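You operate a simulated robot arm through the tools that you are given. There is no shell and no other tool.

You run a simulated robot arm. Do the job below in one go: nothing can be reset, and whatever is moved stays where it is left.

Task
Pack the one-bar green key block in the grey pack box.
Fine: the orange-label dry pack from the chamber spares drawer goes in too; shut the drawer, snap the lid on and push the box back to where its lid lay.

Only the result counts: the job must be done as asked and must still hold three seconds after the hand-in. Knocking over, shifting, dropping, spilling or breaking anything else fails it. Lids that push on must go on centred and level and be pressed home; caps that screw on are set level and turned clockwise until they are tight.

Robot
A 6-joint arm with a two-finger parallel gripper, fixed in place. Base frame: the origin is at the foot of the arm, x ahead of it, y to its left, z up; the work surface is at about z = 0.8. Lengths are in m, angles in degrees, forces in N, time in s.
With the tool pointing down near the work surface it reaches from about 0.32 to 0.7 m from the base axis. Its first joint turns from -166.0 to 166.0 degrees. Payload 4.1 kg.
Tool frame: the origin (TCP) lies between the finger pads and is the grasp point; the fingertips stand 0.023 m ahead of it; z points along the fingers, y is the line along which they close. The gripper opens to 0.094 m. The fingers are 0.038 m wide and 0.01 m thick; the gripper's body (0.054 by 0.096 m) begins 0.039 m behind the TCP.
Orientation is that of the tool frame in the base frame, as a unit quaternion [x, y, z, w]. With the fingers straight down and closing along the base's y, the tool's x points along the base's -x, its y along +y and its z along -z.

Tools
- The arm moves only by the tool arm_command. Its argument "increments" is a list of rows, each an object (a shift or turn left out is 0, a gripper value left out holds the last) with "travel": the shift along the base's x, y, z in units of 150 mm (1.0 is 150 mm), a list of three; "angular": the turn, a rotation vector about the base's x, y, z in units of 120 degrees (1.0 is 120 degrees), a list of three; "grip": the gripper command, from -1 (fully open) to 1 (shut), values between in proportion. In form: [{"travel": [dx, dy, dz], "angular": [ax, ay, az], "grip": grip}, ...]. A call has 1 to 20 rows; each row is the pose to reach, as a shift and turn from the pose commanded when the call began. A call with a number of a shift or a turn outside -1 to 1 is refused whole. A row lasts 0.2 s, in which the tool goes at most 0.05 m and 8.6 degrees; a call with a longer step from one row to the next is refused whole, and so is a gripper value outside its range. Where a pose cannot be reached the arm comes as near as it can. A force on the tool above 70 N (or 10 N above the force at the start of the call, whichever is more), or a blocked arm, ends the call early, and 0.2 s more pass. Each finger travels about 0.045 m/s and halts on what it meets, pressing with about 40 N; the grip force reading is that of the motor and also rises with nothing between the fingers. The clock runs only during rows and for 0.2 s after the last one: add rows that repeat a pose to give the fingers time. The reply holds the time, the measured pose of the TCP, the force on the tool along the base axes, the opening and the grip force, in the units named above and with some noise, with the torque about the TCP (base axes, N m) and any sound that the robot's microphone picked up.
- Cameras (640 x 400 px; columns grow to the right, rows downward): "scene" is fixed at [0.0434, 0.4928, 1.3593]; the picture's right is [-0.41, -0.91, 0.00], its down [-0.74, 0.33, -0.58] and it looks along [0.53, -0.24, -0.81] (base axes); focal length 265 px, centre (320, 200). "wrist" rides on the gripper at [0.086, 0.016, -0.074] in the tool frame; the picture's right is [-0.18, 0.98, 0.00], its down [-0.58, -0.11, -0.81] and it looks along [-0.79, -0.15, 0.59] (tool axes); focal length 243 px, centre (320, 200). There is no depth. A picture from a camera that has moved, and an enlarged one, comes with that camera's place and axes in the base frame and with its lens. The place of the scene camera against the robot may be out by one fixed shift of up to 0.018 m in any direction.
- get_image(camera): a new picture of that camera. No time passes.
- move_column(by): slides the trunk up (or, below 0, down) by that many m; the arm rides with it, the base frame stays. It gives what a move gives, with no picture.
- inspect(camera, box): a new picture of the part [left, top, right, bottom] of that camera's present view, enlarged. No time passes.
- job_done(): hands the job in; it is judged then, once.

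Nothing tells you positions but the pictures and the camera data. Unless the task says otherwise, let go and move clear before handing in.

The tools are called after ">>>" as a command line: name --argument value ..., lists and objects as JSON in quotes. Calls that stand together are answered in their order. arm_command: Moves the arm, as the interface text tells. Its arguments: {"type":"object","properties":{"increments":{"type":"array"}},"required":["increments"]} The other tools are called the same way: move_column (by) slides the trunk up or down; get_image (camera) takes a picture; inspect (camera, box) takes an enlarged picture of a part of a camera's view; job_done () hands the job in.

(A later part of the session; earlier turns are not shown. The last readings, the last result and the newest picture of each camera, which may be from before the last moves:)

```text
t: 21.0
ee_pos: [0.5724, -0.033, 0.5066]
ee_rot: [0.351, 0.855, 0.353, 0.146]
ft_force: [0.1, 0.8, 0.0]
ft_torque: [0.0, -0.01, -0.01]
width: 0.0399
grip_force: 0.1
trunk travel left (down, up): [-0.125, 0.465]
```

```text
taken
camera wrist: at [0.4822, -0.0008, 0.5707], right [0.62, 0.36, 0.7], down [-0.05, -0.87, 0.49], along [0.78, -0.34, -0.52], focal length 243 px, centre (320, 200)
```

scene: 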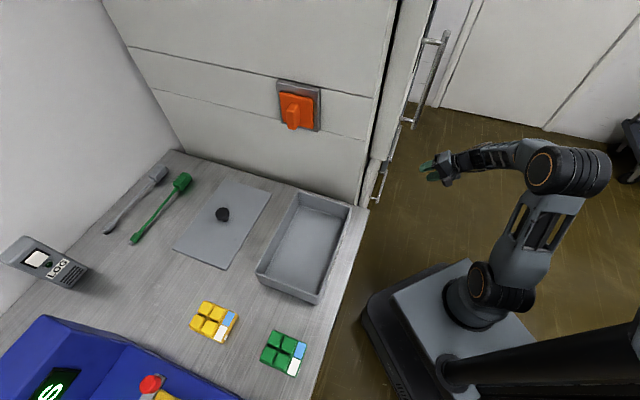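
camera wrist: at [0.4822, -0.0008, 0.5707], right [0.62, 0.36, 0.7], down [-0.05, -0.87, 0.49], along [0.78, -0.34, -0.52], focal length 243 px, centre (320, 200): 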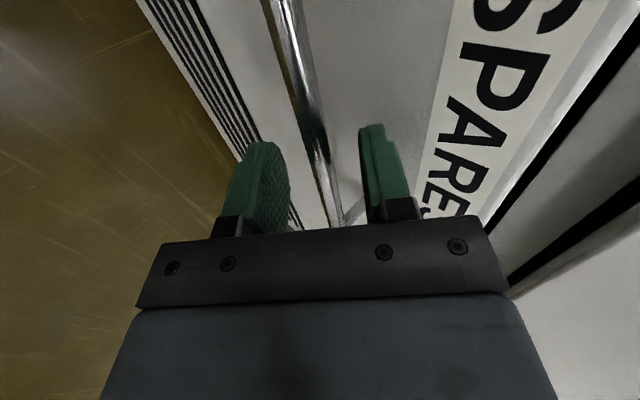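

>>> arm_command --increments '[{"grip": 0.9}, {"grip": 0.9}, {"grip": 0.9}, {"grip": 0.9}]'

>>> inspect --camera "wrist" --box '[220, 80, 420, 240]'

```text
t: 22.0
ee_pos: [0.573, -0.0328, 0.5056]
ee_rot: [0.354, 0.853, 0.354, 0.146]
ft_force: [0.8, 1.5, 5.0]
ft_torque: [1.02, 0.99, -0.76]
width: 0.0114
grip_force: 44.7
trunk travel left (down, up): [-0.125, 0.465]
```

```text
2.50 times, centred on (320, 160) of wrist
camera zoom: at [0.4822, -0.0009, 0.5711], right [0.62, 0.36, 0.7], down [-0.05, -0.87, 0.49], along [0.78, -0.34, -0.52], focal length 606 px, centre (320, 300)
```

zoom: 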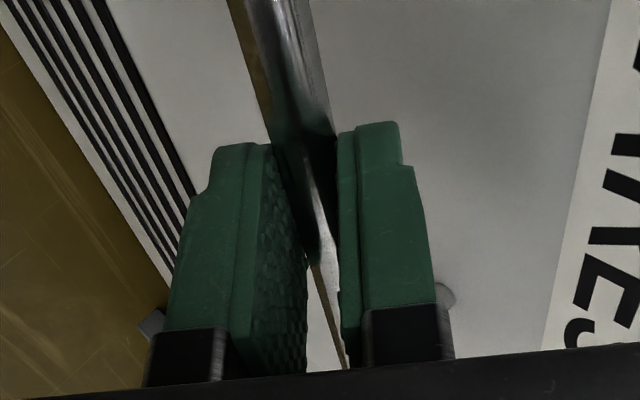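

The bar is gripped (opening 0.0114, force 45 N). Now I'll pull straight out along the depth axis, gently at first.

>>> arm_command --increments '[{"travel": [-0.06, -0.06, 0], "grip": 0.9}, {"travel": [-0.12, -0.12, 0], "grip": 0.9}, {"travel": [-0.18, -0.18, 0], "grip": 0.9}, {"travel": [-0.24, -0.24, 0], "grip": 0.9}]'

>>> get_image --camera "wrist"

```text
t: 23.0
ee_pos: [0.5351, -0.0687, 0.5062]
ee_rot: [0.354, 0.853, 0.353, 0.148]
ft_force: [-3.5, 1.7, 7.4]
ft_torque: [1.18, 1.04, -0.89]
width: 0.0117
grip_force: 44.9
trunk travel left (down, up): [-0.125, 0.465]
```

```text
taken
camera wrist: at [0.4456, -0.0374, 0.5711], right [0.62, 0.36, 0.7], down [-0.05, -0.87, 0.49], along [0.78, -0.34, -0.52], focal length 243 px, centre (320, 200)
```

wrist: 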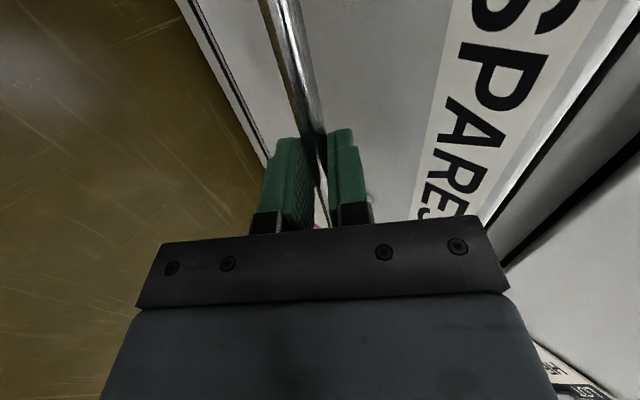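

The drawer moves with the hand. I'll keep pulling to about 0.2 m out.

>>> arm_command --increments '[{"travel": [-0.08, -0.08, 0]}, {"travel": [-0.16, -0.16, 0]}, {"travel": [-0.24, -0.24, 0]}, {"travel": [-0.32, -0.32, 0]}, {"travel": [-0.4, -0.4, 0]}, {"travel": [-0.48, -0.48, 0]}, {"travel": [-0.56, -0.56, 0]}, {"travel": [-0.64, -0.64, 0]}]'

>>> get_image --camera "wrist"

>>> get_image --camera "scene"

```text
t: 24.8
ee_pos: [0.4384, -0.1674, 0.5056]
ee_rot: [0.353, 0.854, 0.354, 0.146]
ft_force: [-3.3, 1.4, -3.9]
ft_torque: [1.32, 1.29, -0.65]
width: 0.0117
grip_force: 45.1
trunk travel left (down, up): [-0.125, 0.465]
```

```text
taken
camera wrist: at [0.3495, -0.1337, 0.5712], right [0.62, 0.36, 0.69], down [-0.05, -0.87, 0.49], along [0.78, -0.34, -0.52], focal length 243 px, centre (320, 200)
```

wrist: 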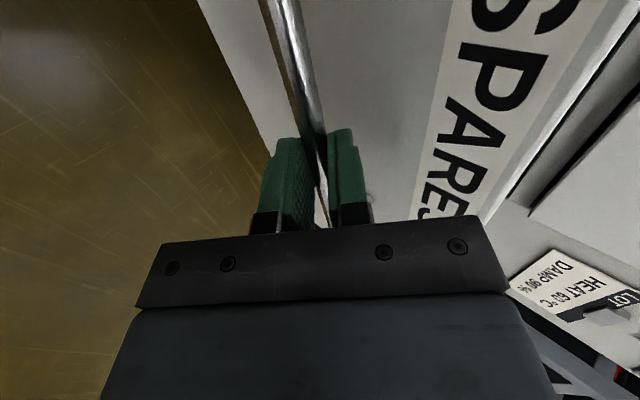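

```text
taken
```

scene: 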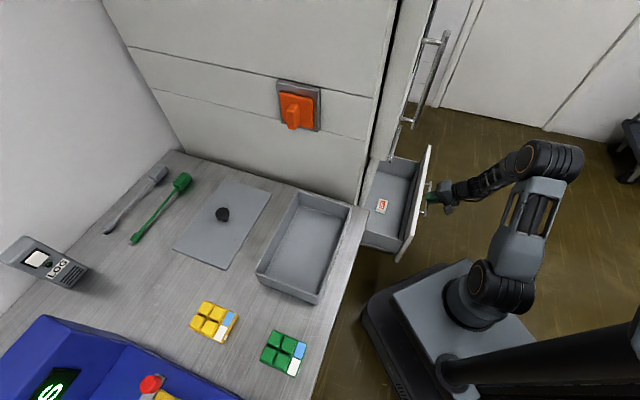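

>>> inspect --camera "scene" --box '[340, 130, 460, 280]'

```text
2.67 times, centred on (400, 205) of scene
camera zoom: at [0.0434, 0.4928, 1.3593], right [-0.41, -0.91, 0.0], down [-0.74, 0.33, -0.58], along [0.53, -0.24, -0.81], focal length 708 px, centre (107, 187)
```

zoom: 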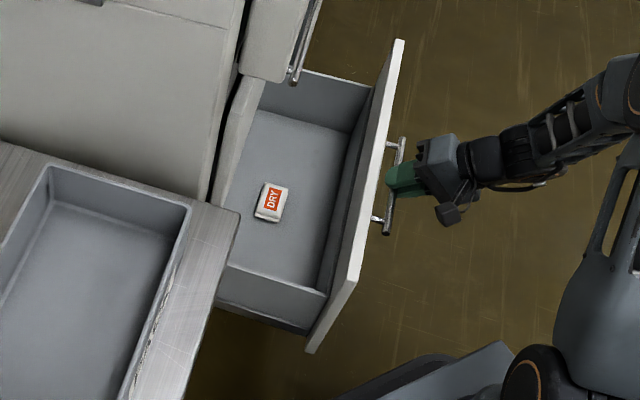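

The drawer is about 0.19 m out and I see one DRY pack with an orange label near (0.51, 0.0). The WATER handle overhangs that spot, so I'll pull the drawer a bit further.

>>> arm_command --increments '[{"travel": [-0.06, -0.06, 0]}, {"travel": [-0.12, -0.12, 0]}, {"travel": [-0.18, -0.18, 0]}, {"travel": [-0.24, -0.24, 0]}, {"travel": [-0.3, -0.3, 0]}]'

>>> get_image --camera "scene"

>>> inspect --camera "scene" --box '[340, 130, 460, 280]'

```text
t: 26.0
ee_pos: [0.395, -0.2112, 0.5063]
ee_rot: [0.353, 0.854, 0.353, 0.148]
ft_force: [-6.7, 5.3, -1.4]
ft_torque: [1.44, 1.41, -0.44]
width: 0.0114
grip_force: 44.9
trunk travel left (down, up): [-0.125, 0.465]
```

```text
taken
```

scene: 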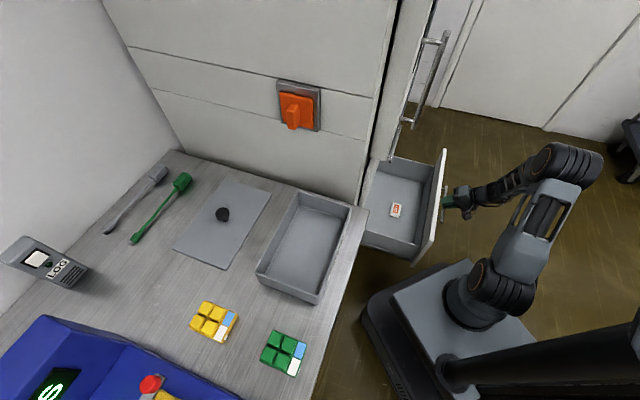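

```text
2.67 times, centred on (400, 205) of scene
camera zoom: at [0.0434, 0.4928, 1.3593], right [-0.41, -0.91, 0.0], down [-0.74, 0.33, -0.58], along [0.53, -0.24, -0.81], focal length 708 px, centre (107, 187)
```

zoom: 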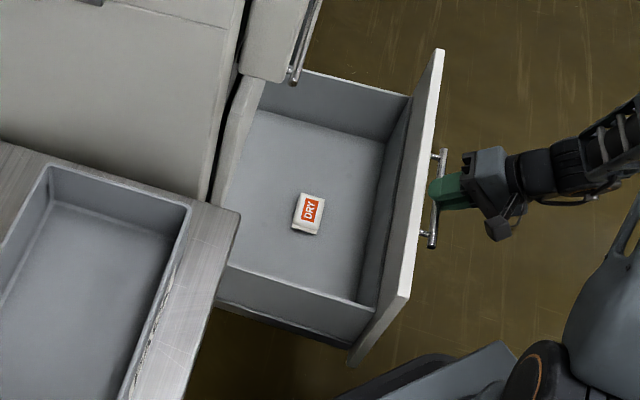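

The drawer is now about 0.25 m out and the pack is clear of the WATER handle. I'll let go of the bar, back off along the tool axis, and return to a vertical pose above the drawer.

>>> arm_command --increments '[{"grip": 0.15}, {"grip": 0.15}, {"grip": 0.15}, {"grip": 0.15}, {"travel": [-0.08, -0.08, 0.113], "grip": 0.15}, {"travel": [-0.2, -0.2, 0.283], "grip": 0.15}, {"travel": [-0.35, -0.35, 0.495], "grip": 0.15}, {"travel": [-0.5, -0.5, 0.707], "grip": 0.15}]'

>>> get_image --camera "wrist"

>>> get_image --camera "scene"

```text
t: 27.8
ee_pos: [0.318, -0.2845, 0.613]
ee_rot: [0.352, 0.854, 0.354, 0.146]
ft_force: [-0.4, -0.2, -0.3]
ft_torque: [0.02, 0.02, 0.03]
width: 0.0398
grip_force: 0.0
trunk travel left (down, up): [-0.125, 0.465]
```

```text
taken
camera wrist: at [0.2286, -0.2537, 0.6783], right [0.62, 0.36, 0.69], down [-0.04, -0.87, 0.49], along [0.78, -0.34, -0.52], focal length 243 px, centre (320, 200)
```

wrist: 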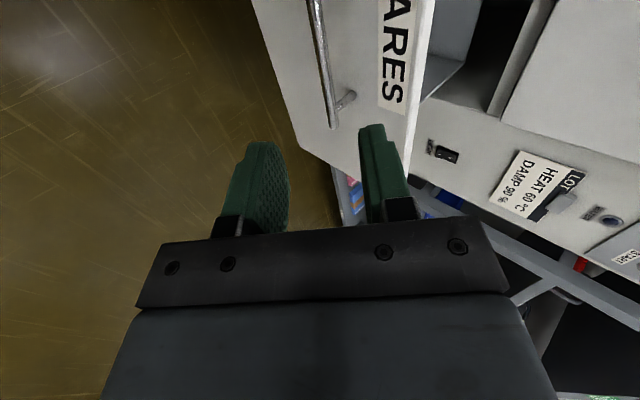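

```text
taken
```

scene: 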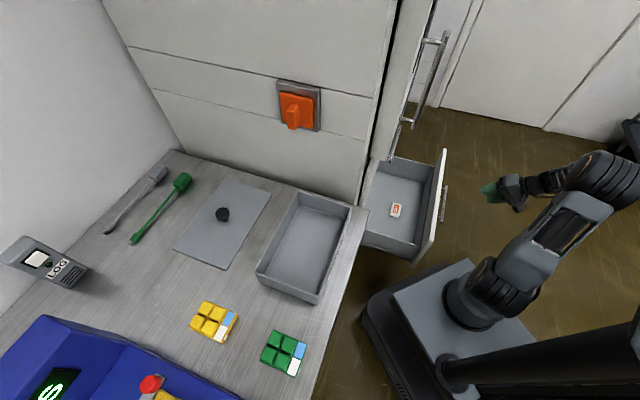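

>>> arm_command --increments '[{"travel": [0, 0, 0.25], "angular": [-0.0345, 0, 0.059]}, {"travel": [0, 0, 0.5], "angular": [-0.0691, 0, 0.118]}, {"travel": [0.05, 0.09, 0.7], "angular": [-0.1036, 0, 0.1769]}, {"travel": [0.1, 0.18, 0.85], "angular": [-0.1382, 0, 0.2359]}, {"travel": [0.15, 0.27, 0.913], "angular": [-0.1727, 0, 0.2949]}, {"travel": [0.2, 0.36, 0.913], "angular": [-0.2073, 0, 0.3539]}, {"travel": [0.25, 0.46, 0.913], "angular": [-0.2419, 0, 0.4128]}, {"travel": [0.3, 0.56, 0.913], "angular": [-0.2764, 0, 0.4718]}, {"travel": [0.36, 0.67, 0.913], "angular": [-0.311, 0, 0.5308]}, {"travel": [0.42, 0.78, 0.913], "angular": [-0.3455, 0, 0.5898]}, {"travel": [0.48, 0.89, 0.913], "angular": [-0.38, 0, 0.6487]}, {"travel": [0.547, 1.0, 0.913], "angular": [-0.4146, 0, 0.7077]}]'

>>> get_image --camera "wrist"

```text
t: 30.4
ee_pos: [0.4018, -0.134, 0.7509]
ee_rot: [-0.386, 0.923, -0.001, 0.0]
ft_force: [-0.4, 0.0, -0.2]
ft_torque: [0.03, 0.03, 0.0]
width: 0.0399
grip_force: 0.0
trunk travel left (down, up): [-0.125, 0.465]
```

```text
taken
camera wrist: at [0.3306, -0.1849, 0.825], right [-0.57, 0.82, 0.0], down [0.49, 0.34, 0.81], along [0.66, 0.46, -0.59], focal length 243 px, centre (320, 200)
```

wrist: 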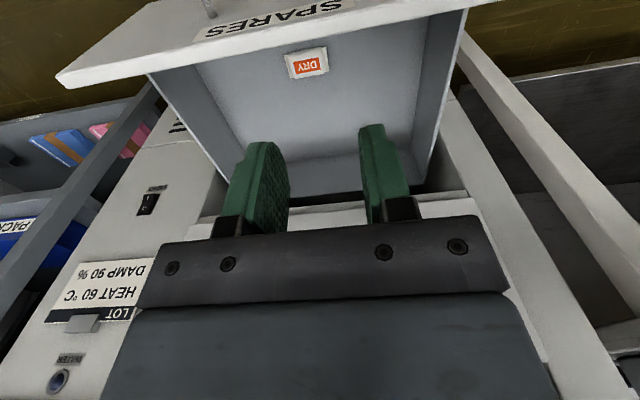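

>>> inspect --camera "wrist" --box '[270, 30, 350, 90]'

>>> inspect --camera "wrist" --box '[150, 0, 480, 220]'

```text
6.67 times, centred on (310, 60) of wrist
camera zoom: at [0.3306, -0.1849, 0.825], right [-0.57, 0.82, 0.0], down [0.49, 0.34, 0.81], along [0.66, 0.46, -0.59], focal length 1618 px, centre (387, 1133)
```

zoom: 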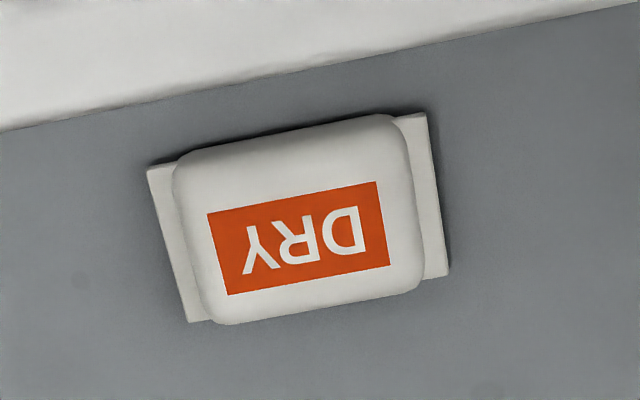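

```text
1.82 times, centred on (315, 110) of wrist
camera zoom: at [0.3306, -0.1849, 0.825], right [-0.57, 0.82, 0.0], down [0.49, 0.34, 0.81], along [0.66, 0.46, -0.59], focal length 441 px, centre (329, 364)
```

zoom: 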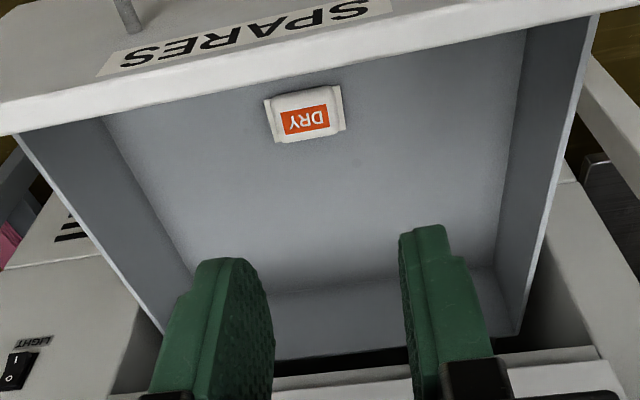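

One pack, labelled DRY in orange, lies on the drawer floor at about z≈0.36 and lined up with the drawer. I'll rotate so the fingers close along the depth axis, which keeps the camera off the drawer front, and come over the pack.

>>> arm_command --increments '[{"travel": [0.04, 0.005, -0.05], "angular": [0, 0, -0.0682], "grip": -0.5}, {"travel": [0.08, 0.01, -0.1], "angular": [0, 0, -0.1364], "grip": -0.5}, {"travel": [0.12, 0.015, -0.15], "angular": [0, 0, -0.2045], "grip": -0.5}, {"travel": [0.16, 0.02, -0.2], "angular": [0, 0, -0.2727], "grip": -0.5}, {"travel": [0.2, 0.025, -0.3], "angular": [0, 0, -0.3409], "grip": -0.5}, {"travel": [0.25, 0.03, -0.4], "angular": [0, 0, -0.4091], "grip": -0.5}, {"travel": [0.3, 0.035, -0.5], "angular": [0, 0, -0.4773], "grip": -0.5}, {"travel": [0.35, 0.04, -0.6], "angular": [0, 0, -0.5455], "grip": -0.5}, {"travel": [0.4, 0.05, -0.7], "angular": [0, 0, -0.6136], "grip": -0.5}, {"travel": [0.46, 0.055, -0.8], "angular": [0, 0, -0.6818], "grip": -0.5}, {"travel": [0.513, 0.059, -0.873], "angular": [0, 0, -0.75], "grip": -0.5}]'

>>> get_image --camera "wrist"

>>> get_image --camera "scene"

```text
t: 32.8
ee_pos: [0.4783, -0.1244, 0.6196]
ee_rot: [0.382, 0.924, 0.0, 0.0]
ft_force: [0.9, 1.0, 0.0]
ft_torque: [-0.04, -0.02, -0.02]
width: 0.0703
grip_force: 0.1
trunk travel left (down, up): [-0.125, 0.465]
```

```text
taken
camera wrist: at [0.4293, -0.053, 0.6934], right [0.83, 0.56, 0.0], down [0.33, -0.49, 0.81], along [0.46, -0.67, -0.59], focal length 243 px, centre (320, 200)
```

wrist: 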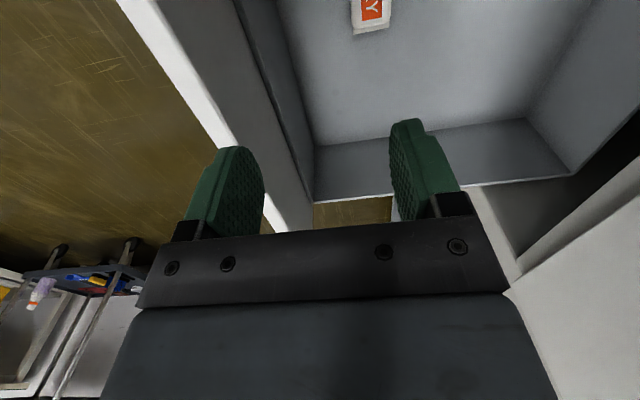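

```text
taken
```

scene: 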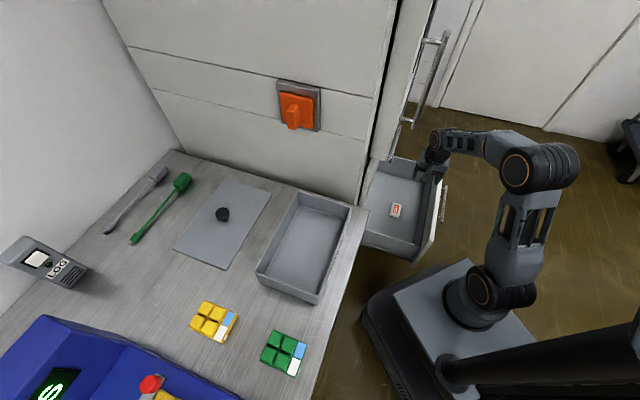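

>>> arm_command --increments '[{"travel": [0.06, 0.06, -0.2]}, {"travel": [0.12, 0.12, -0.4]}, {"travel": [0.18, 0.18, -0.6]}, {"travel": [0.236, 0.236, -0.7]}]'

>>> get_image --camera "wrist"

>>> inspect --camera "wrist" --box '[260, 0, 400, 100]'

```text
t: 33.8
ee_pos: [0.5134, -0.0898, 0.5132]
ee_rot: [0.382, 0.924, -0.001, 0.001]
ft_force: [0.6, 0.5, 1.0]
ft_torque: [-0.03, 0.05, -0.01]
width: 0.0701
grip_force: 0.1
trunk travel left (down, up): [-0.125, 0.465]
```

```text
taken
camera wrist: at [0.4651, -0.0179, 0.5881], right [0.82, 0.57, 0.0], down [0.33, -0.49, 0.81], along [0.46, -0.66, -0.59], focal length 243 px, centre (320, 200)
```

wrist: 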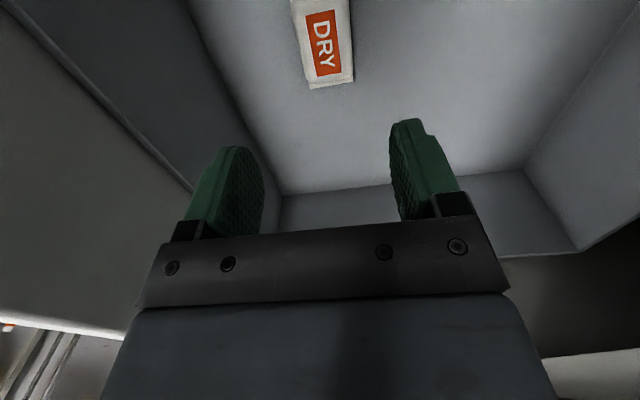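

```text
4.00 times, centred on (330, 50) of wrist
camera zoom: at [0.4651, -0.0179, 0.5881], right [0.82, 0.57, 0.0], down [0.33, -0.49, 0.81], along [0.46, -0.66, -0.59], focal length 970 px, centre (280, 800)
```

zoom: 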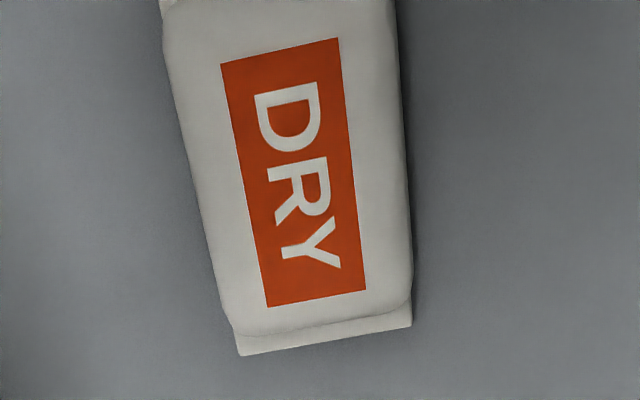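

>>> inspect --camera "scene" --box '[350, 100, 560, 280]'

```text
2.22 times, centred on (455, 190) of scene
camera zoom: at [0.0434, 0.4928, 1.3593], right [-0.41, -0.91, 0.0], down [-0.74, 0.33, -0.58], along [0.53, -0.24, -0.81], focal length 590 px, centre (20, 222)
```

zoom: 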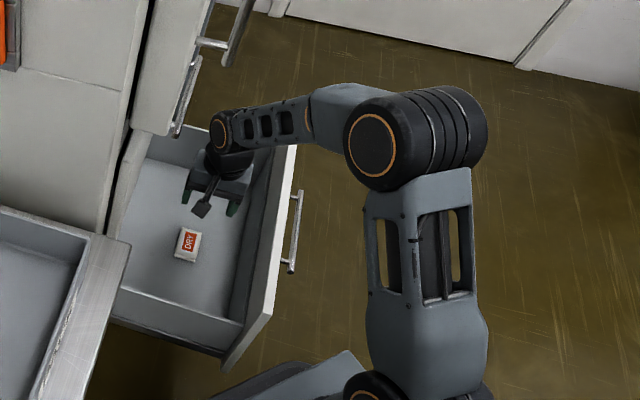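

The pack top is near z≈0.366 at m≈0.304, e2≈-0.427, about 46 mm wide along the closing direction. The wrist and forearm look clear, so I'll descend in steps and check.

>>> arm_command --increments '[{"travel": [0.01, 0.01, -0.2]}, {"travel": [0.021, 0.021, -0.4]}, {"travel": [0.021, 0.021, -0.6]}, {"travel": [0.021, 0.021, -0.75]}, {"travel": [0.021, 0.021, -0.85]}]'

>>> get_image --camera "wrist"

>>> get_image --camera "scene"

```text
t: 35.0
ee_pos: [0.5178, -0.0865, 0.385]
ee_rot: [0.382, 0.924, 0.0, 0.001]
ft_force: [0.9, -0.7, -1.2]
ft_torque: [-0.01, 0.01, 0.0]
width: 0.0705
grip_force: 0.1
trunk travel left (down, up): [-0.125, 0.465]
```

```text
taken
camera wrist: at [0.4683, -0.015, 0.46], right [0.82, 0.57, 0.0], down [0.33, -0.49, 0.81], along [0.46, -0.66, -0.59], focal length 243 px, centre (320, 200)
```

wrist: 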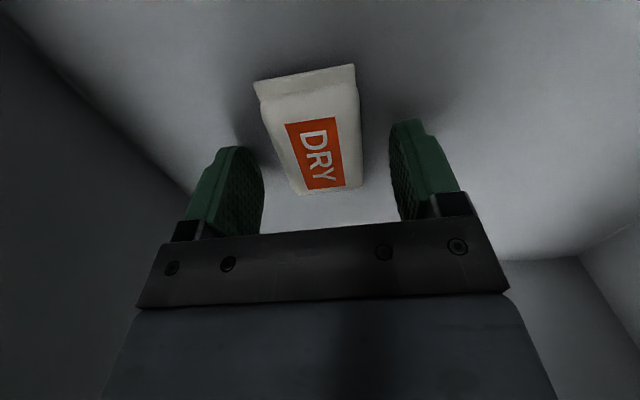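

```text
taken
```

scene: 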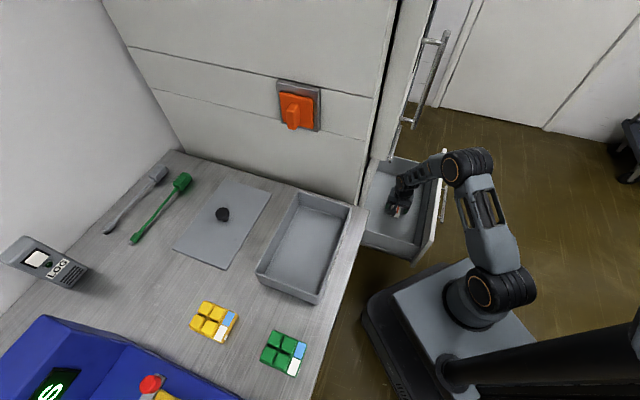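

>>> arm_command --increments '[{"travel": [0, 0, -0.03]}, {"travel": [0, 0, -0.06]}, {"travel": [0, 0, -0.085]}]'

>>> inspect --camera "wrist" --box '[180, 40, 470, 240]'

```text
t: 35.8
ee_pos: [0.5172, -0.0874, 0.3762]
ee_rot: [0.382, 0.924, 0.001, 0.001]
ft_force: [-4.1, 3.4, 34.1]
ft_torque: [-0.41, 1.49, -0.31]
width: 0.071
grip_force: 0.1
trunk travel left (down, up): [-0.125, 0.465]
```

```text
2.00 times, centred on (325, 140) of wrist
camera zoom: at [0.4684, -0.0142, 0.451], right [0.82, 0.57, 0.0], down [0.33, -0.49, 0.81], along [0.46, -0.67, -0.59], focal length 485 px, centre (310, 320)
```

zoom: 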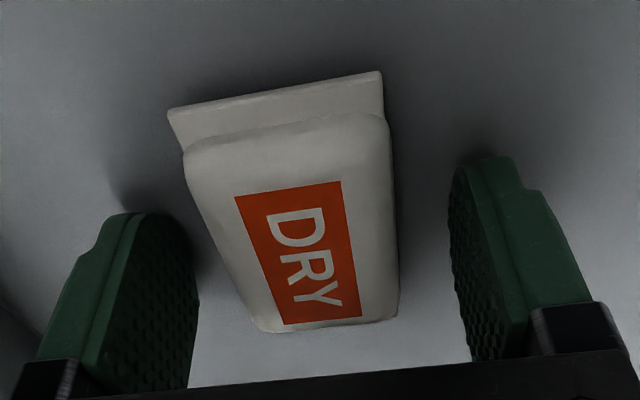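

The fingertips have touched the drawer floor, with 34 N upward. I'll raise by about 3 mm and close on the pack.

>>> arm_command --increments '[{"travel": [0, 0, 0.035], "grip": -0.5}, {"travel": [0, 0, 0.035], "grip": 0.1}, {"travel": [0, 0, 0.035], "grip": 0.4}, {"travel": [0, 0, 0.035], "grip": 0.4}, {"travel": [0, 0, 0.035], "grip": 0.4}, {"travel": [0, 0, 0.035], "grip": 0.4}]'

>>> inspect --camera "wrist" --box '[180, 40, 470, 240]'

```text
t: 37.2
ee_pos: [0.5171, -0.087, 0.3791]
ee_rot: [0.381, 0.924, 0.0, -0.001]
ft_force: [-0.4, -0.7, 0.0]
ft_torque: [0.0, 0.02, 0.01]
width: 0.0427
grip_force: 40.2
trunk travel left (down, up): [-0.125, 0.465]
```

```text
2.00 times, centred on (325, 140) of wrist
camera zoom: at [0.4681, -0.0146, 0.4534], right [0.82, 0.57, 0.0], down [0.34, -0.49, 0.81], along [0.46, -0.66, -0.59], focal length 485 px, centre (310, 320)
```

zoom: 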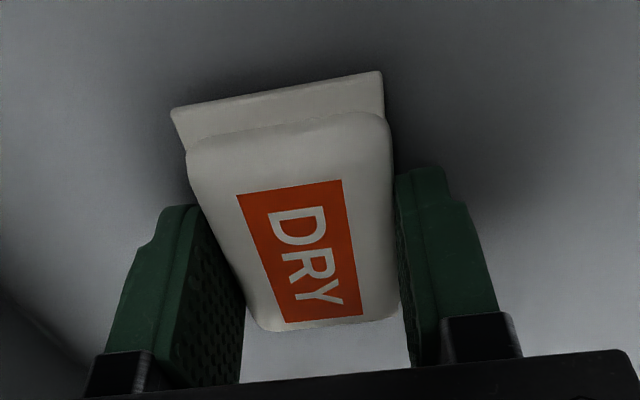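

>>> arm_command --increments '[{"travel": [0, 0, 0.06]}, {"travel": [0, 0, 0.16]}, {"travel": [0, 0, 0.3]}, {"travel": [0, 0, 0.45]}]'

>>> get_image --camera "wrist"

>>> get_image --camera "scene"

```text
t: 38.2
ee_pos: [0.5168, -0.0866, 0.4456]
ee_rot: [0.382, 0.924, 0.0, 0.0]
ft_force: [1.4, 0.8, -1.2]
ft_torque: [0.03, -0.01, 0.02]
width: 0.0428
grip_force: 39.9
trunk travel left (down, up): [-0.125, 0.465]
```

```text
taken
camera wrist: at [0.468, -0.0144, 0.5213], right [0.82, 0.57, 0.0], down [0.34, -0.49, 0.81], along [0.46, -0.66, -0.59], focal length 243 px, centre (320, 200)
```

wrist: 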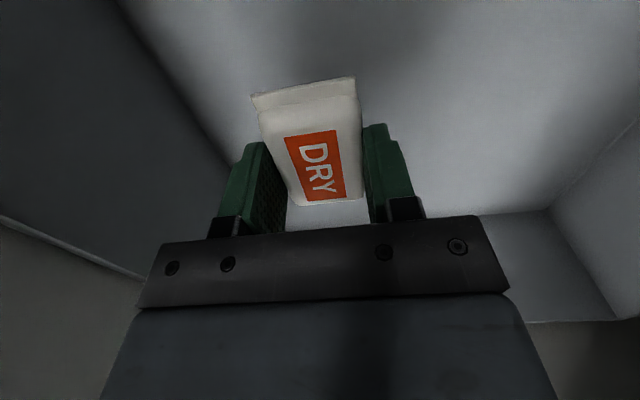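

```text
taken
```

scene: 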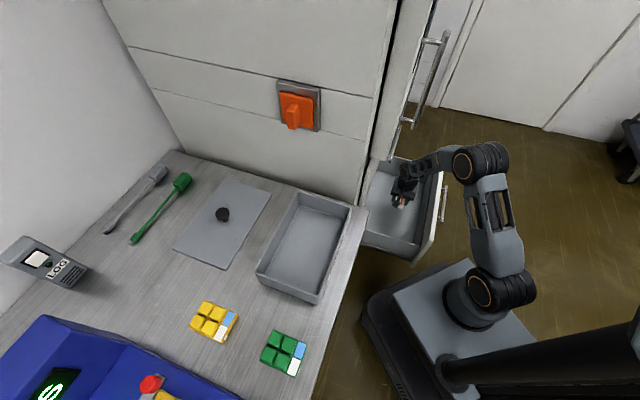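

The pack is held. I'll lift it out toward the robot, away from the WATER handle, then raise the trunk again.

>>> arm_command --increments '[{"travel": [-0.1, -0.1, 0.15]}, {"travel": [-0.2, -0.2, 0.35]}, {"travel": [-0.3, -0.3, 0.57]}, {"travel": [-0.4, -0.4, 0.8]}, {"travel": [-0.45, -0.45, 1.0]}]'

>>> arm_command --increments '[{"travel": [-0.05, -0.05, 0.2]}, {"travel": [-0.1, -0.1, 0.4]}, {"travel": [-0.15, -0.15, 0.6]}, {"travel": [-0.2, -0.2, 0.7]}]'

>>> get_image --camera "wrist"

>>> get_image --camera "scene"

```text
t: 39.4
ee_pos: [0.4495, -0.1558, 0.5972]
ee_rot: [0.382, 0.924, -0.001, 0.0]
ft_force: [-0.5, 0.3, -0.6]
ft_torque: [-0.01, 0.01, -0.01]
width: 0.0425
grip_force: 39.9
trunk travel left (down, up): [-0.125, 0.465]
```

```text
t: 40.4
ee_pos: [0.4203, -0.1844, 0.7014]
ee_rot: [0.382, 0.924, 0.0, 0.0]
ft_force: [0.2, 0.2, 0.1]
ft_torque: [0.02, 0.02, 0.01]
width: 0.0426
grip_force: 39.9
trunk travel left (down, up): [-0.125, 0.465]
```

```text
taken
camera wrist: at [0.3704, -0.1127, 0.7769], right [0.82, 0.57, 0.0], down [0.34, -0.49, 0.81], along [0.46, -0.66, -0.59], focal length 243 px, centre (320, 200)
```

wrist: 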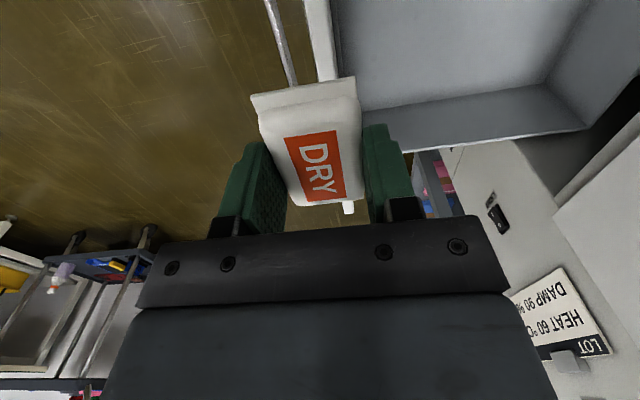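

```text
taken
```

scene: 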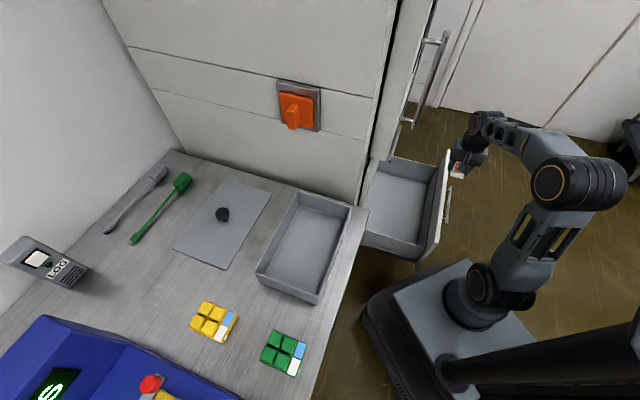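

The pack is well clear. I'm raising the trunk back up and carrying it around to the box along the same safe route.

>>> move_column --by 0.3

>>> arm_command --increments '[{"travel": [-0.05, 0.15, 0]}, {"travel": [-0.12, 0.35, 0]}, {"travel": [-0.2, 0.55, 0]}, {"travel": [-0.28, 0.75, 0]}, {"travel": [-0.36, 0.95, 0]}]'

>>> get_image --camera "wrist"

```text
t: 43.4
ee_pos: [0.4191, -0.1843, 1.0017]
ee_rot: [0.382, 0.924, 0.0, 0.0]
ft_force: [-0.9, 0.3, -0.7]
ft_torque: [-0.03, 0.0, -0.02]
width: 0.0427
grip_force: 40.4
trunk travel left (down, up): [-0.425, 0.165]
```

```text
t: 44.6
ee_pos: [0.3649, -0.0421, 1.0017]
ee_rot: [0.382, 0.924, 0.001, -0.001]
ft_force: [0.0, 0.5, 0.6]
ft_torque: [-0.01, 0.0, -0.01]
width: 0.0425
grip_force: 39.8
trunk travel left (down, up): [-0.425, 0.165]
```

```text
taken
camera wrist: at [0.3165, 0.03, 1.0766], right [0.82, 0.57, 0.0], down [0.33, -0.49, 0.81], along [0.46, -0.66, -0.59], focal length 243 px, centre (320, 200)
```

wrist: 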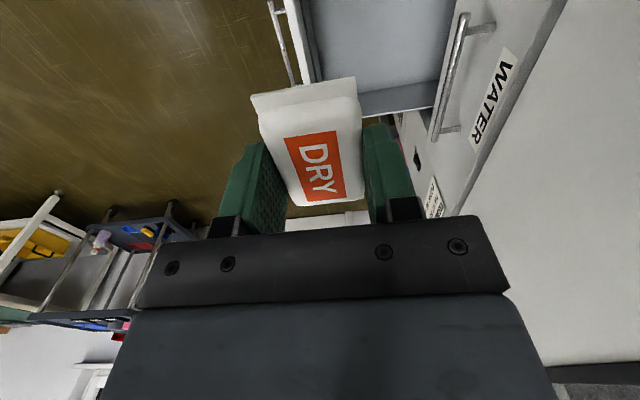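

>>> arm_command --increments '[{"travel": [-0.12, 0.24, 0]}, {"travel": [-0.25, 0.49, 0]}, {"travel": [-0.37, 0.74, 0]}, {"travel": [-0.5, 0.987, 0]}]'

>>> arm_command --increments '[{"travel": [-0.16, 0.24, 0]}, {"travel": [-0.33, 0.48, 0]}, {"travel": [-0.495, 0.73, 0]}, {"travel": [-0.67, 0.98, 0.03]}]'

>>> get_image --camera "wrist"

>>> get_image --camera "scene"

```text
t: 45.6
ee_pos: [0.2896, 0.1065, 1.0013]
ee_rot: [0.382, 0.924, 0.0, 0.0]
ft_force: [-1.0, -0.3, -0.3]
ft_torque: [0.03, -0.01, 0.0]
width: 0.0428
grip_force: 40.0
trunk travel left (down, up): [-0.425, 0.165]
```

```text
t: 46.6
ee_pos: [0.1893, 0.2544, 1.0067]
ee_rot: [0.382, 0.924, 0.001, 0.0]
ft_force: [0.6, 0.0, -0.4]
ft_torque: [-0.02, 0.04, 0.03]
width: 0.0425
grip_force: 40.3
trunk travel left (down, up): [-0.425, 0.165]
```

```text
taken
camera wrist: at [0.1405, 0.3261, 1.0815], right [0.82, 0.57, 0.0], down [0.33, -0.49, 0.81], along [0.46, -0.66, -0.59], focal length 243 px, centre (320, 200)
```

wrist: 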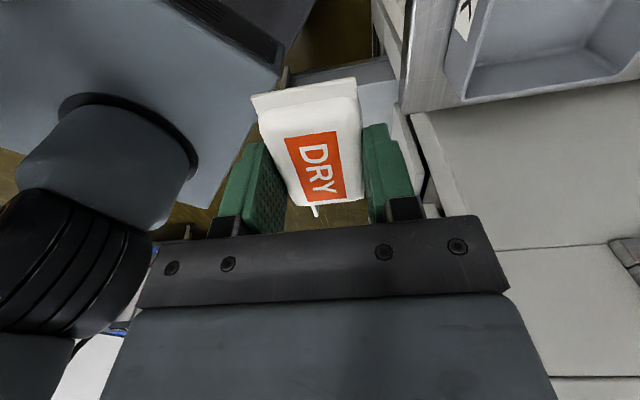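

```text
taken
```

scene: 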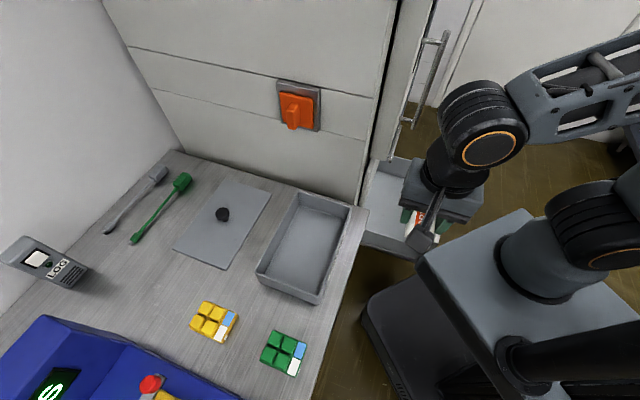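

>>> arm_command --increments '[{"travel": [-0.07, 0.22, 0]}, {"travel": [-0.14, 0.44, 0]}, {"travel": [-0.2, 0.67, 0]}, {"travel": [-0.2, 0.95, 0.0]}]'

>>> arm_command --increments '[{"travel": [0.1, 0.2, 0]}, {"travel": [0.2, 0.4, 0]}, {"travel": [0.26, 0.56, 0]}]'

>>> get_image --camera "wrist"

>>> get_image --camera "scene"

```text
t: 47.6
ee_pos: [0.1599, 0.396, 1.0058]
ee_rot: [0.382, 0.924, 0.001, 0.0]
ft_force: [1.2, 0.0, 0.5]
ft_torque: [0.01, 0.0, 0.01]
width: 0.0426
grip_force: 40.1
trunk travel left (down, up): [-0.425, 0.165]
```

```text
t: 48.4
ee_pos: [0.2, 0.4797, 1.0051]
ee_rot: [0.382, 0.924, 0.0, 0.0]
ft_force: [0.1, -0.2, 0.0]
ft_torque: [-0.02, -0.04, -0.03]
width: 0.0427
grip_force: 40.3
trunk travel left (down, up): [-0.425, 0.165]
```

```text
taken
camera wrist: at [0.1502, 0.5518, 1.0807], right [0.82, 0.57, 0.0], down [0.34, -0.49, 0.81], along [0.46, -0.66, -0.59], focal length 243 px, centre (320, 200)
```

wrist: 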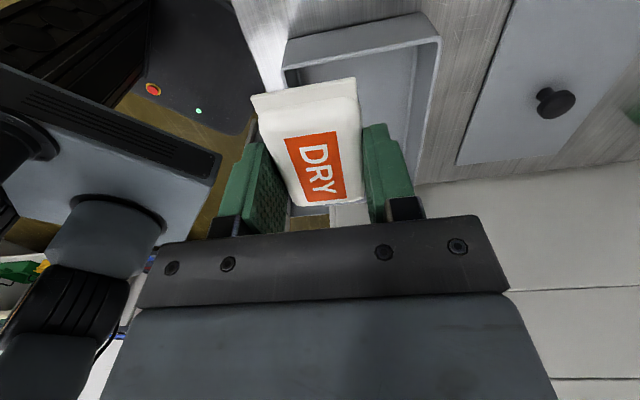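

```text
taken
```

scene: 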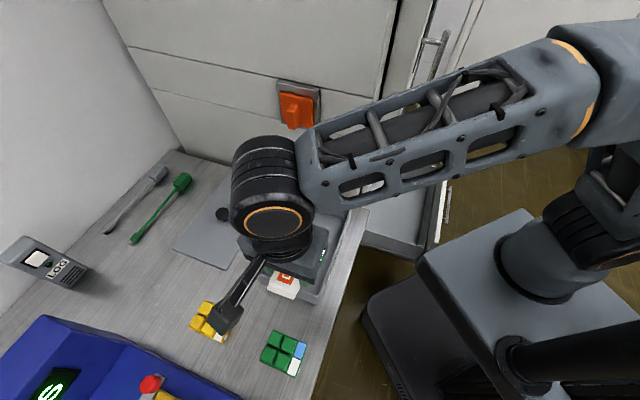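

>>> inspect --camera "wrist" --box '[240, 0, 640, 230]'

```text
1.60 times, centred on (440, 115) of wrist
camera zoom: at [0.1502, 0.5518, 1.0807], right [0.82, 0.57, 0.0], down [0.34, -0.49, 0.81], along [0.46, -0.66, -0.59], focal length 388 px, centre (128, 336)
```

zoom: 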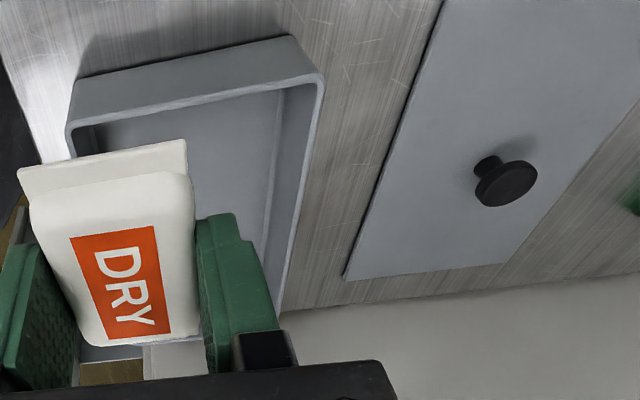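

Box measured: m 0.444–0.577, e2 about −0.03 to 0.188, rim at z≈0.863. I'll set the pack toward the far-left end of the box, leaving room for the key block, and hover over it first.

>>> arm_command --increments '[{"travel": [0.15, -0.05, 0]}, {"travel": [0.3, -0.1, -0.05]}, {"travel": [0.437, -0.155, -0.2]}, {"travel": [0.437, -0.155, -0.4]}, {"travel": [0.437, -0.155, -0.55]}]'

>>> get_image --camera "wrist"

>>> get_image --camera "scene"

```text
t: 49.6
ee_pos: [0.2649, 0.4567, 0.9221]
ee_rot: [0.381, 0.924, 0.0, -0.001]
ft_force: [-0.1, -0.2, -0.3]
ft_torque: [-0.04, 0.0, -0.04]
width: 0.0425
grip_force: 39.9
trunk travel left (down, up): [-0.425, 0.165]
```

```text
taken
camera wrist: at [0.2159, 0.5288, 0.998], right [0.82, 0.57, 0.0], down [0.33, -0.49, 0.81], along [0.46, -0.66, -0.59], focal length 243 px, centre (320, 200)
```

wrist: 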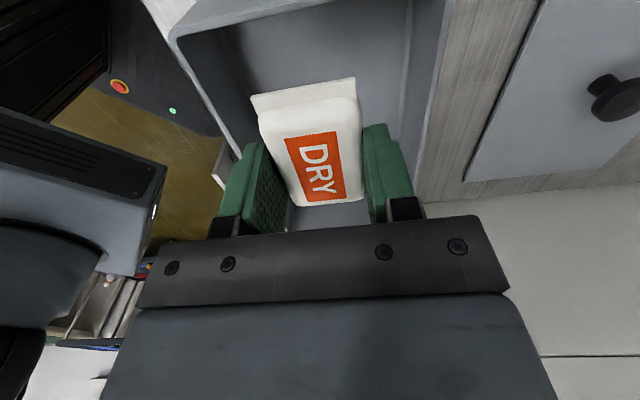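

```text
taken
```

scene: 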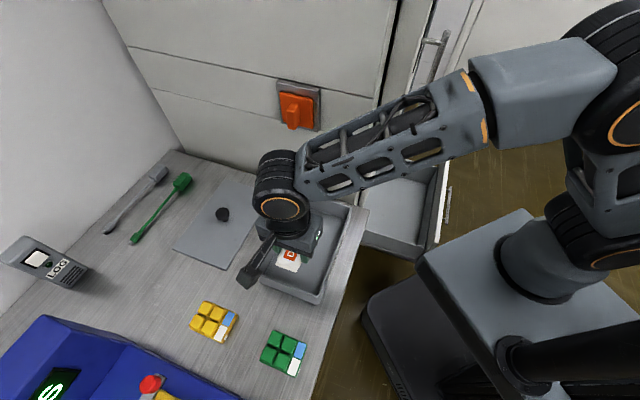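

>>> arm_command --increments '[{"travel": [0, 0, -0.15]}, {"travel": [0, 0, -0.3]}, {"travel": [0, 0, -0.45]}, {"travel": [0, 0, -0.55]}]'

>>> get_image --camera "wrist"

```text
t: 50.6
ee_pos: [0.2645, 0.4561, 0.8406]
ee_rot: [0.382, 0.924, 0.0, 0.0]
ft_force: [-0.4, 0.2, -0.1]
ft_torque: [0.0, 0.02, 0.03]
width: 0.0427
grip_force: 40.3
trunk travel left (down, up): [-0.425, 0.165]
```

```text
taken
camera wrist: at [0.2162, 0.5282, 0.9158], right [0.82, 0.57, 0.0], down [0.33, -0.49, 0.81], along [0.46, -0.66, -0.59], focal length 243 px, centre (320, 200)
```

wrist: 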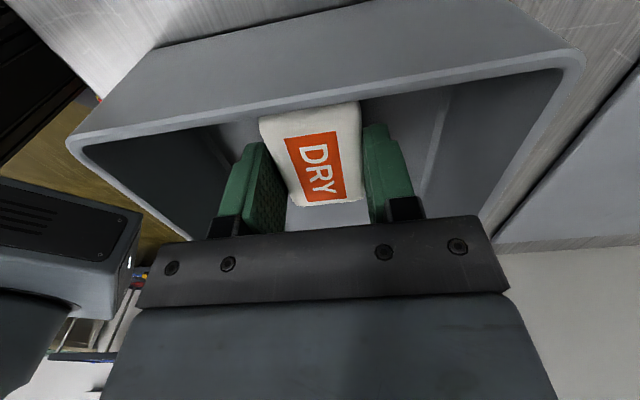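

>>> arm_command --increments '[{"travel": [0, 0, -0.02]}, {"travel": [0, 0, -0.035]}, {"travel": [0, 0, -0.05]}]'

```text
t: 51.4
ee_pos: [0.2643, 0.4567, 0.833]
ee_rot: [0.382, 0.924, 0.001, 0.0]
ft_force: [0.4, 0.3, -0.4]
ft_torque: [-0.02, -0.01, 0.01]
width: 0.0425
grip_force: 39.6
trunk travel left (down, up): [-0.425, 0.165]
```

>>> arm_command --increments '[{"travel": [0, 0, -0.01]}, {"travel": [0, 0, -0.02]}, {"travel": [0, 0, -0.03]}]'

```text
t: 52.2
ee_pos: [0.2646, 0.4564, 0.8293]
ee_rot: [0.382, 0.924, 0.0, -0.001]
ft_force: [-0.3, 0.8, -0.3]
ft_torque: [0.01, 0.02, 0.01]
width: 0.0423
grip_force: 40.2
trunk travel left (down, up): [-0.425, 0.165]
```

>>> arm_command --increments '[{"travel": [0, 0, -0.01]}, {"travel": [0, 0, -0.015]}]'

```text
t: 52.8
ee_pos: [0.264, 0.456, 0.8275]
ee_rot: [0.382, 0.924, 0.001, 0.0]
ft_force: [-0.3, -0.5, 7.0]
ft_torque: [-0.03, 0.04, 0.02]
width: 0.0427
grip_force: 39.8
trunk travel left (down, up): [-0.425, 0.165]
```

The pack touches the box floor at about 7 N. I'll open just enough and lift straight up.

>>> arm_command --increments '[{"grip": -0.3}, {"grip": -0.3}, {"grip": -0.3}, {"grip": -0.3}, {"travel": [0, 0, 0.15], "grip": -0.3}, {"travel": [0, 0, 0.35], "grip": -0.3}, {"travel": [0, 0, 0.6], "grip": -0.3}, {"travel": [0, 0, 0.9], "grip": -0.3}]'

>>> get_image --camera "wrist"

>>> get_image --camera "scene"

```text
t: 54.6
ee_pos: [0.2643, 0.4553, 0.9634]
ee_rot: [0.382, 0.924, 0.001, -0.001]
ft_force: [-0.5, -1.6, -0.3]
ft_torque: [-0.02, 0.02, -0.03]
width: 0.061
grip_force: 0.1
trunk travel left (down, up): [-0.425, 0.165]
```

```text
taken
camera wrist: at [0.2153, 0.5281, 1.037], right [0.82, 0.57, 0.0], down [0.34, -0.49, 0.81], along [0.46, -0.66, -0.59], focal length 243 px, centre (320, 200)
```

wrist: 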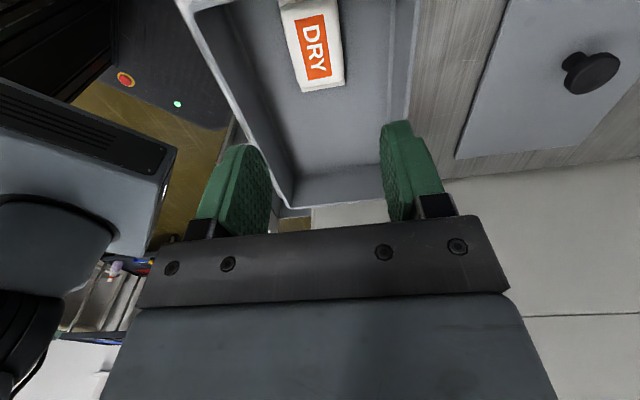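

```text
taken
```

scene: 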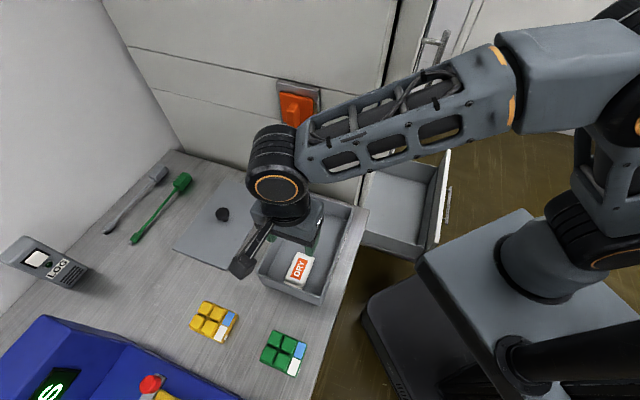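

The pack is in. Next I'll go above the green block with the fingers closing across its width and the camera on the robot side.

>>> arm_command --increments '[{"travel": [-0.08, 0.04, 0.1], "angular": [0, 0, 0.0682], "grip": -1}, {"travel": [-0.17, 0.09, 0.1], "angular": [0, 0, 0.1364], "grip": -1}, {"travel": [-0.26, 0.14, 0.1], "angular": [0, 0, 0.2045], "grip": -1}, {"travel": [-0.35, 0.19, 0.1], "angular": [0, 0, 0.2727], "grip": -1}, {"travel": [-0.44, 0.24, 0.1], "angular": [0, 0, 0.3409], "grip": -1}, {"travel": [-0.53, 0.28, 0.1], "angular": [0, 0, 0.4091], "grip": -1}, {"travel": [-0.62, 0.33, 0.1], "angular": [0, 0, 0.4773], "grip": -1}, {"travel": [-0.71, 0.38, 0.1], "angular": [0, 0, 0.5455], "grip": -1}, {"travel": [-0.79, 0.42, 0.05], "angular": [0, 0, 0.6136], "grip": -1}, {"travel": [-0.87, 0.46, 0], "angular": [0, 0, 0.6818], "grip": -1}, {"travel": [-0.94, 0.505, -0.1], "angular": [0, 0, 0.75], "grip": -1}]'

>>> get_image --camera "wrist"

>>> inspect --camera "wrist" --box '[250, 0, 400, 110]'

```text
t: 57.0
ee_pos: [0.1236, 0.5319, 0.947]
ee_rot: [-0.385, 0.923, -0.001, 0.0]
ft_force: [0.2, -0.3, -0.1]
ft_torque: [-0.01, 0.01, 0.01]
width: 0.094
grip_force: 0.1
trunk travel left (down, up): [-0.425, 0.165]
```

```text
taken
camera wrist: at [0.0518, 0.4823, 1.022], right [-0.57, 0.82, 0.0], down [0.49, 0.34, 0.81], along [0.66, 0.46, -0.59], focal length 243 px, centre (320, 200)
```

wrist: 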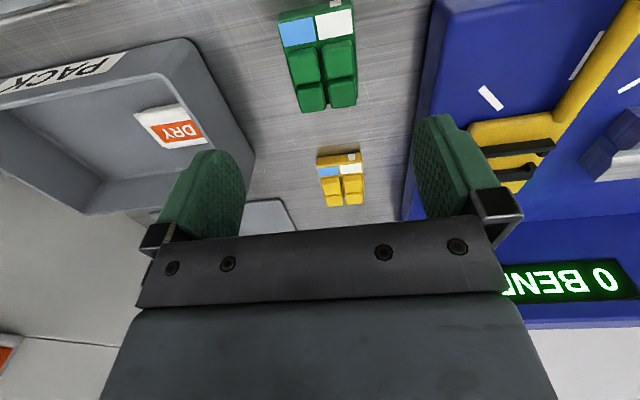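

```text
3.64 times, centred on (325, 55) of wrist
camera zoom: at [0.0518, 0.4823, 1.022], right [-0.57, 0.82, 0.0], down [0.49, 0.34, 0.81], along [0.66, 0.46, -0.59], focal length 882 px, centre (302, 727)
```

zoom: 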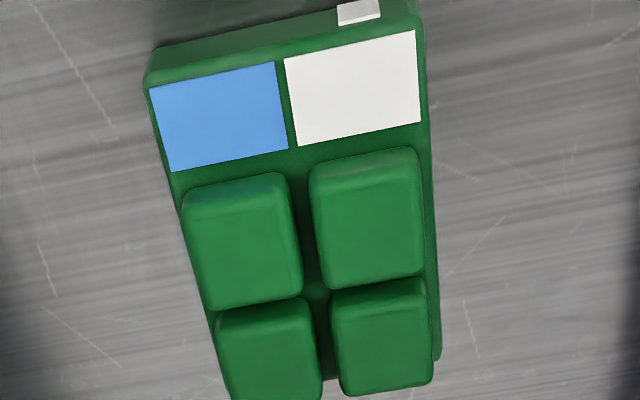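

>>> arm_command --increments '[{"travel": [0.02, 0.02, -0.15]}, {"travel": [0.035, 0.035, -0.35]}, {"travel": [0.035, 0.035, -0.55]}, {"travel": [0.035, 0.035, -0.65]}]'

>>> get_image --camera "wrist"

>>> get_image --camera "scene"

```text
t: 58.0
ee_pos: [0.1283, 0.5368, 0.8486]
ee_rot: [-0.383, 0.924, 0.0, 0.0]
ft_force: [-0.3, 0.4, 0.2]
ft_torque: [0.0, 0.02, 0.01]
width: 0.0943
grip_force: 0.2
trunk travel left (down, up): [-0.425, 0.165]
```

```text
taken
camera wrist: at [0.057, 0.4872, 0.9237], right [-0.57, 0.82, 0.0], down [0.49, 0.34, 0.81], along [0.66, 0.46, -0.59], focal length 243 px, centre (320, 200)
```

wrist: 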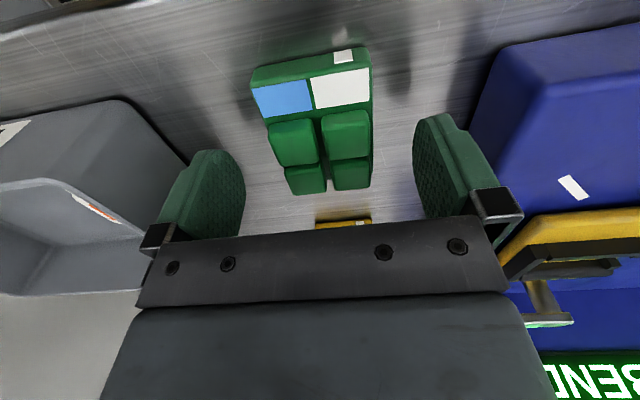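

```text
taken
```

scene: 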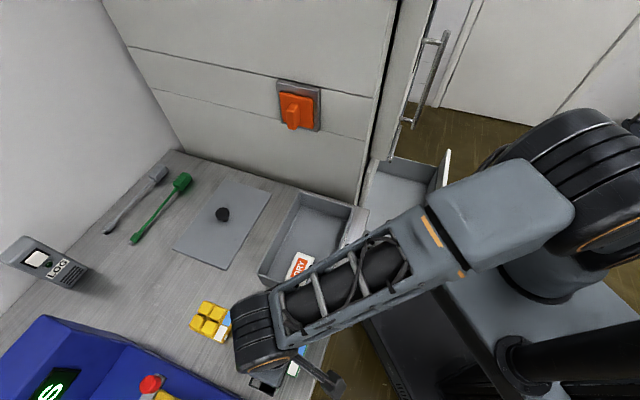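

>>> arm_command --increments '[{"travel": [0, 0, -0.06]}, {"travel": [0, 0, -0.11]}, {"travel": [0, 0, -0.14]}]'

>>> inspect --camera "wrist" --box '[180, 40, 480, 240]'

```text
t: 58.8
ee_pos: [0.1287, 0.5376, 0.8283]
ee_rot: [-0.384, 0.924, 0.0, 0.001]
ft_force: [0.5, 0.1, -0.4]
ft_torque: [0.0, 0.0, 0.03]
width: 0.094
grip_force: 0.1
trunk travel left (down, up): [-0.425, 0.165]
```

```text
2.00 times, centred on (330, 140) of wrist
camera zoom: at [0.0571, 0.487, 0.9032], right [-0.57, 0.82, 0.0], down [0.49, 0.34, 0.81], along [0.66, 0.46, -0.59], focal length 485 px, centre (300, 320)
```

zoom: 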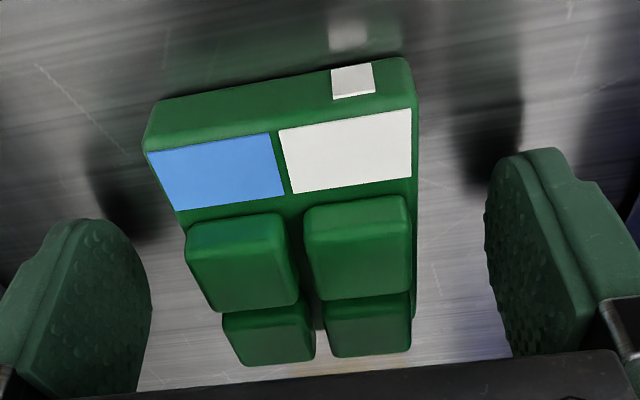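

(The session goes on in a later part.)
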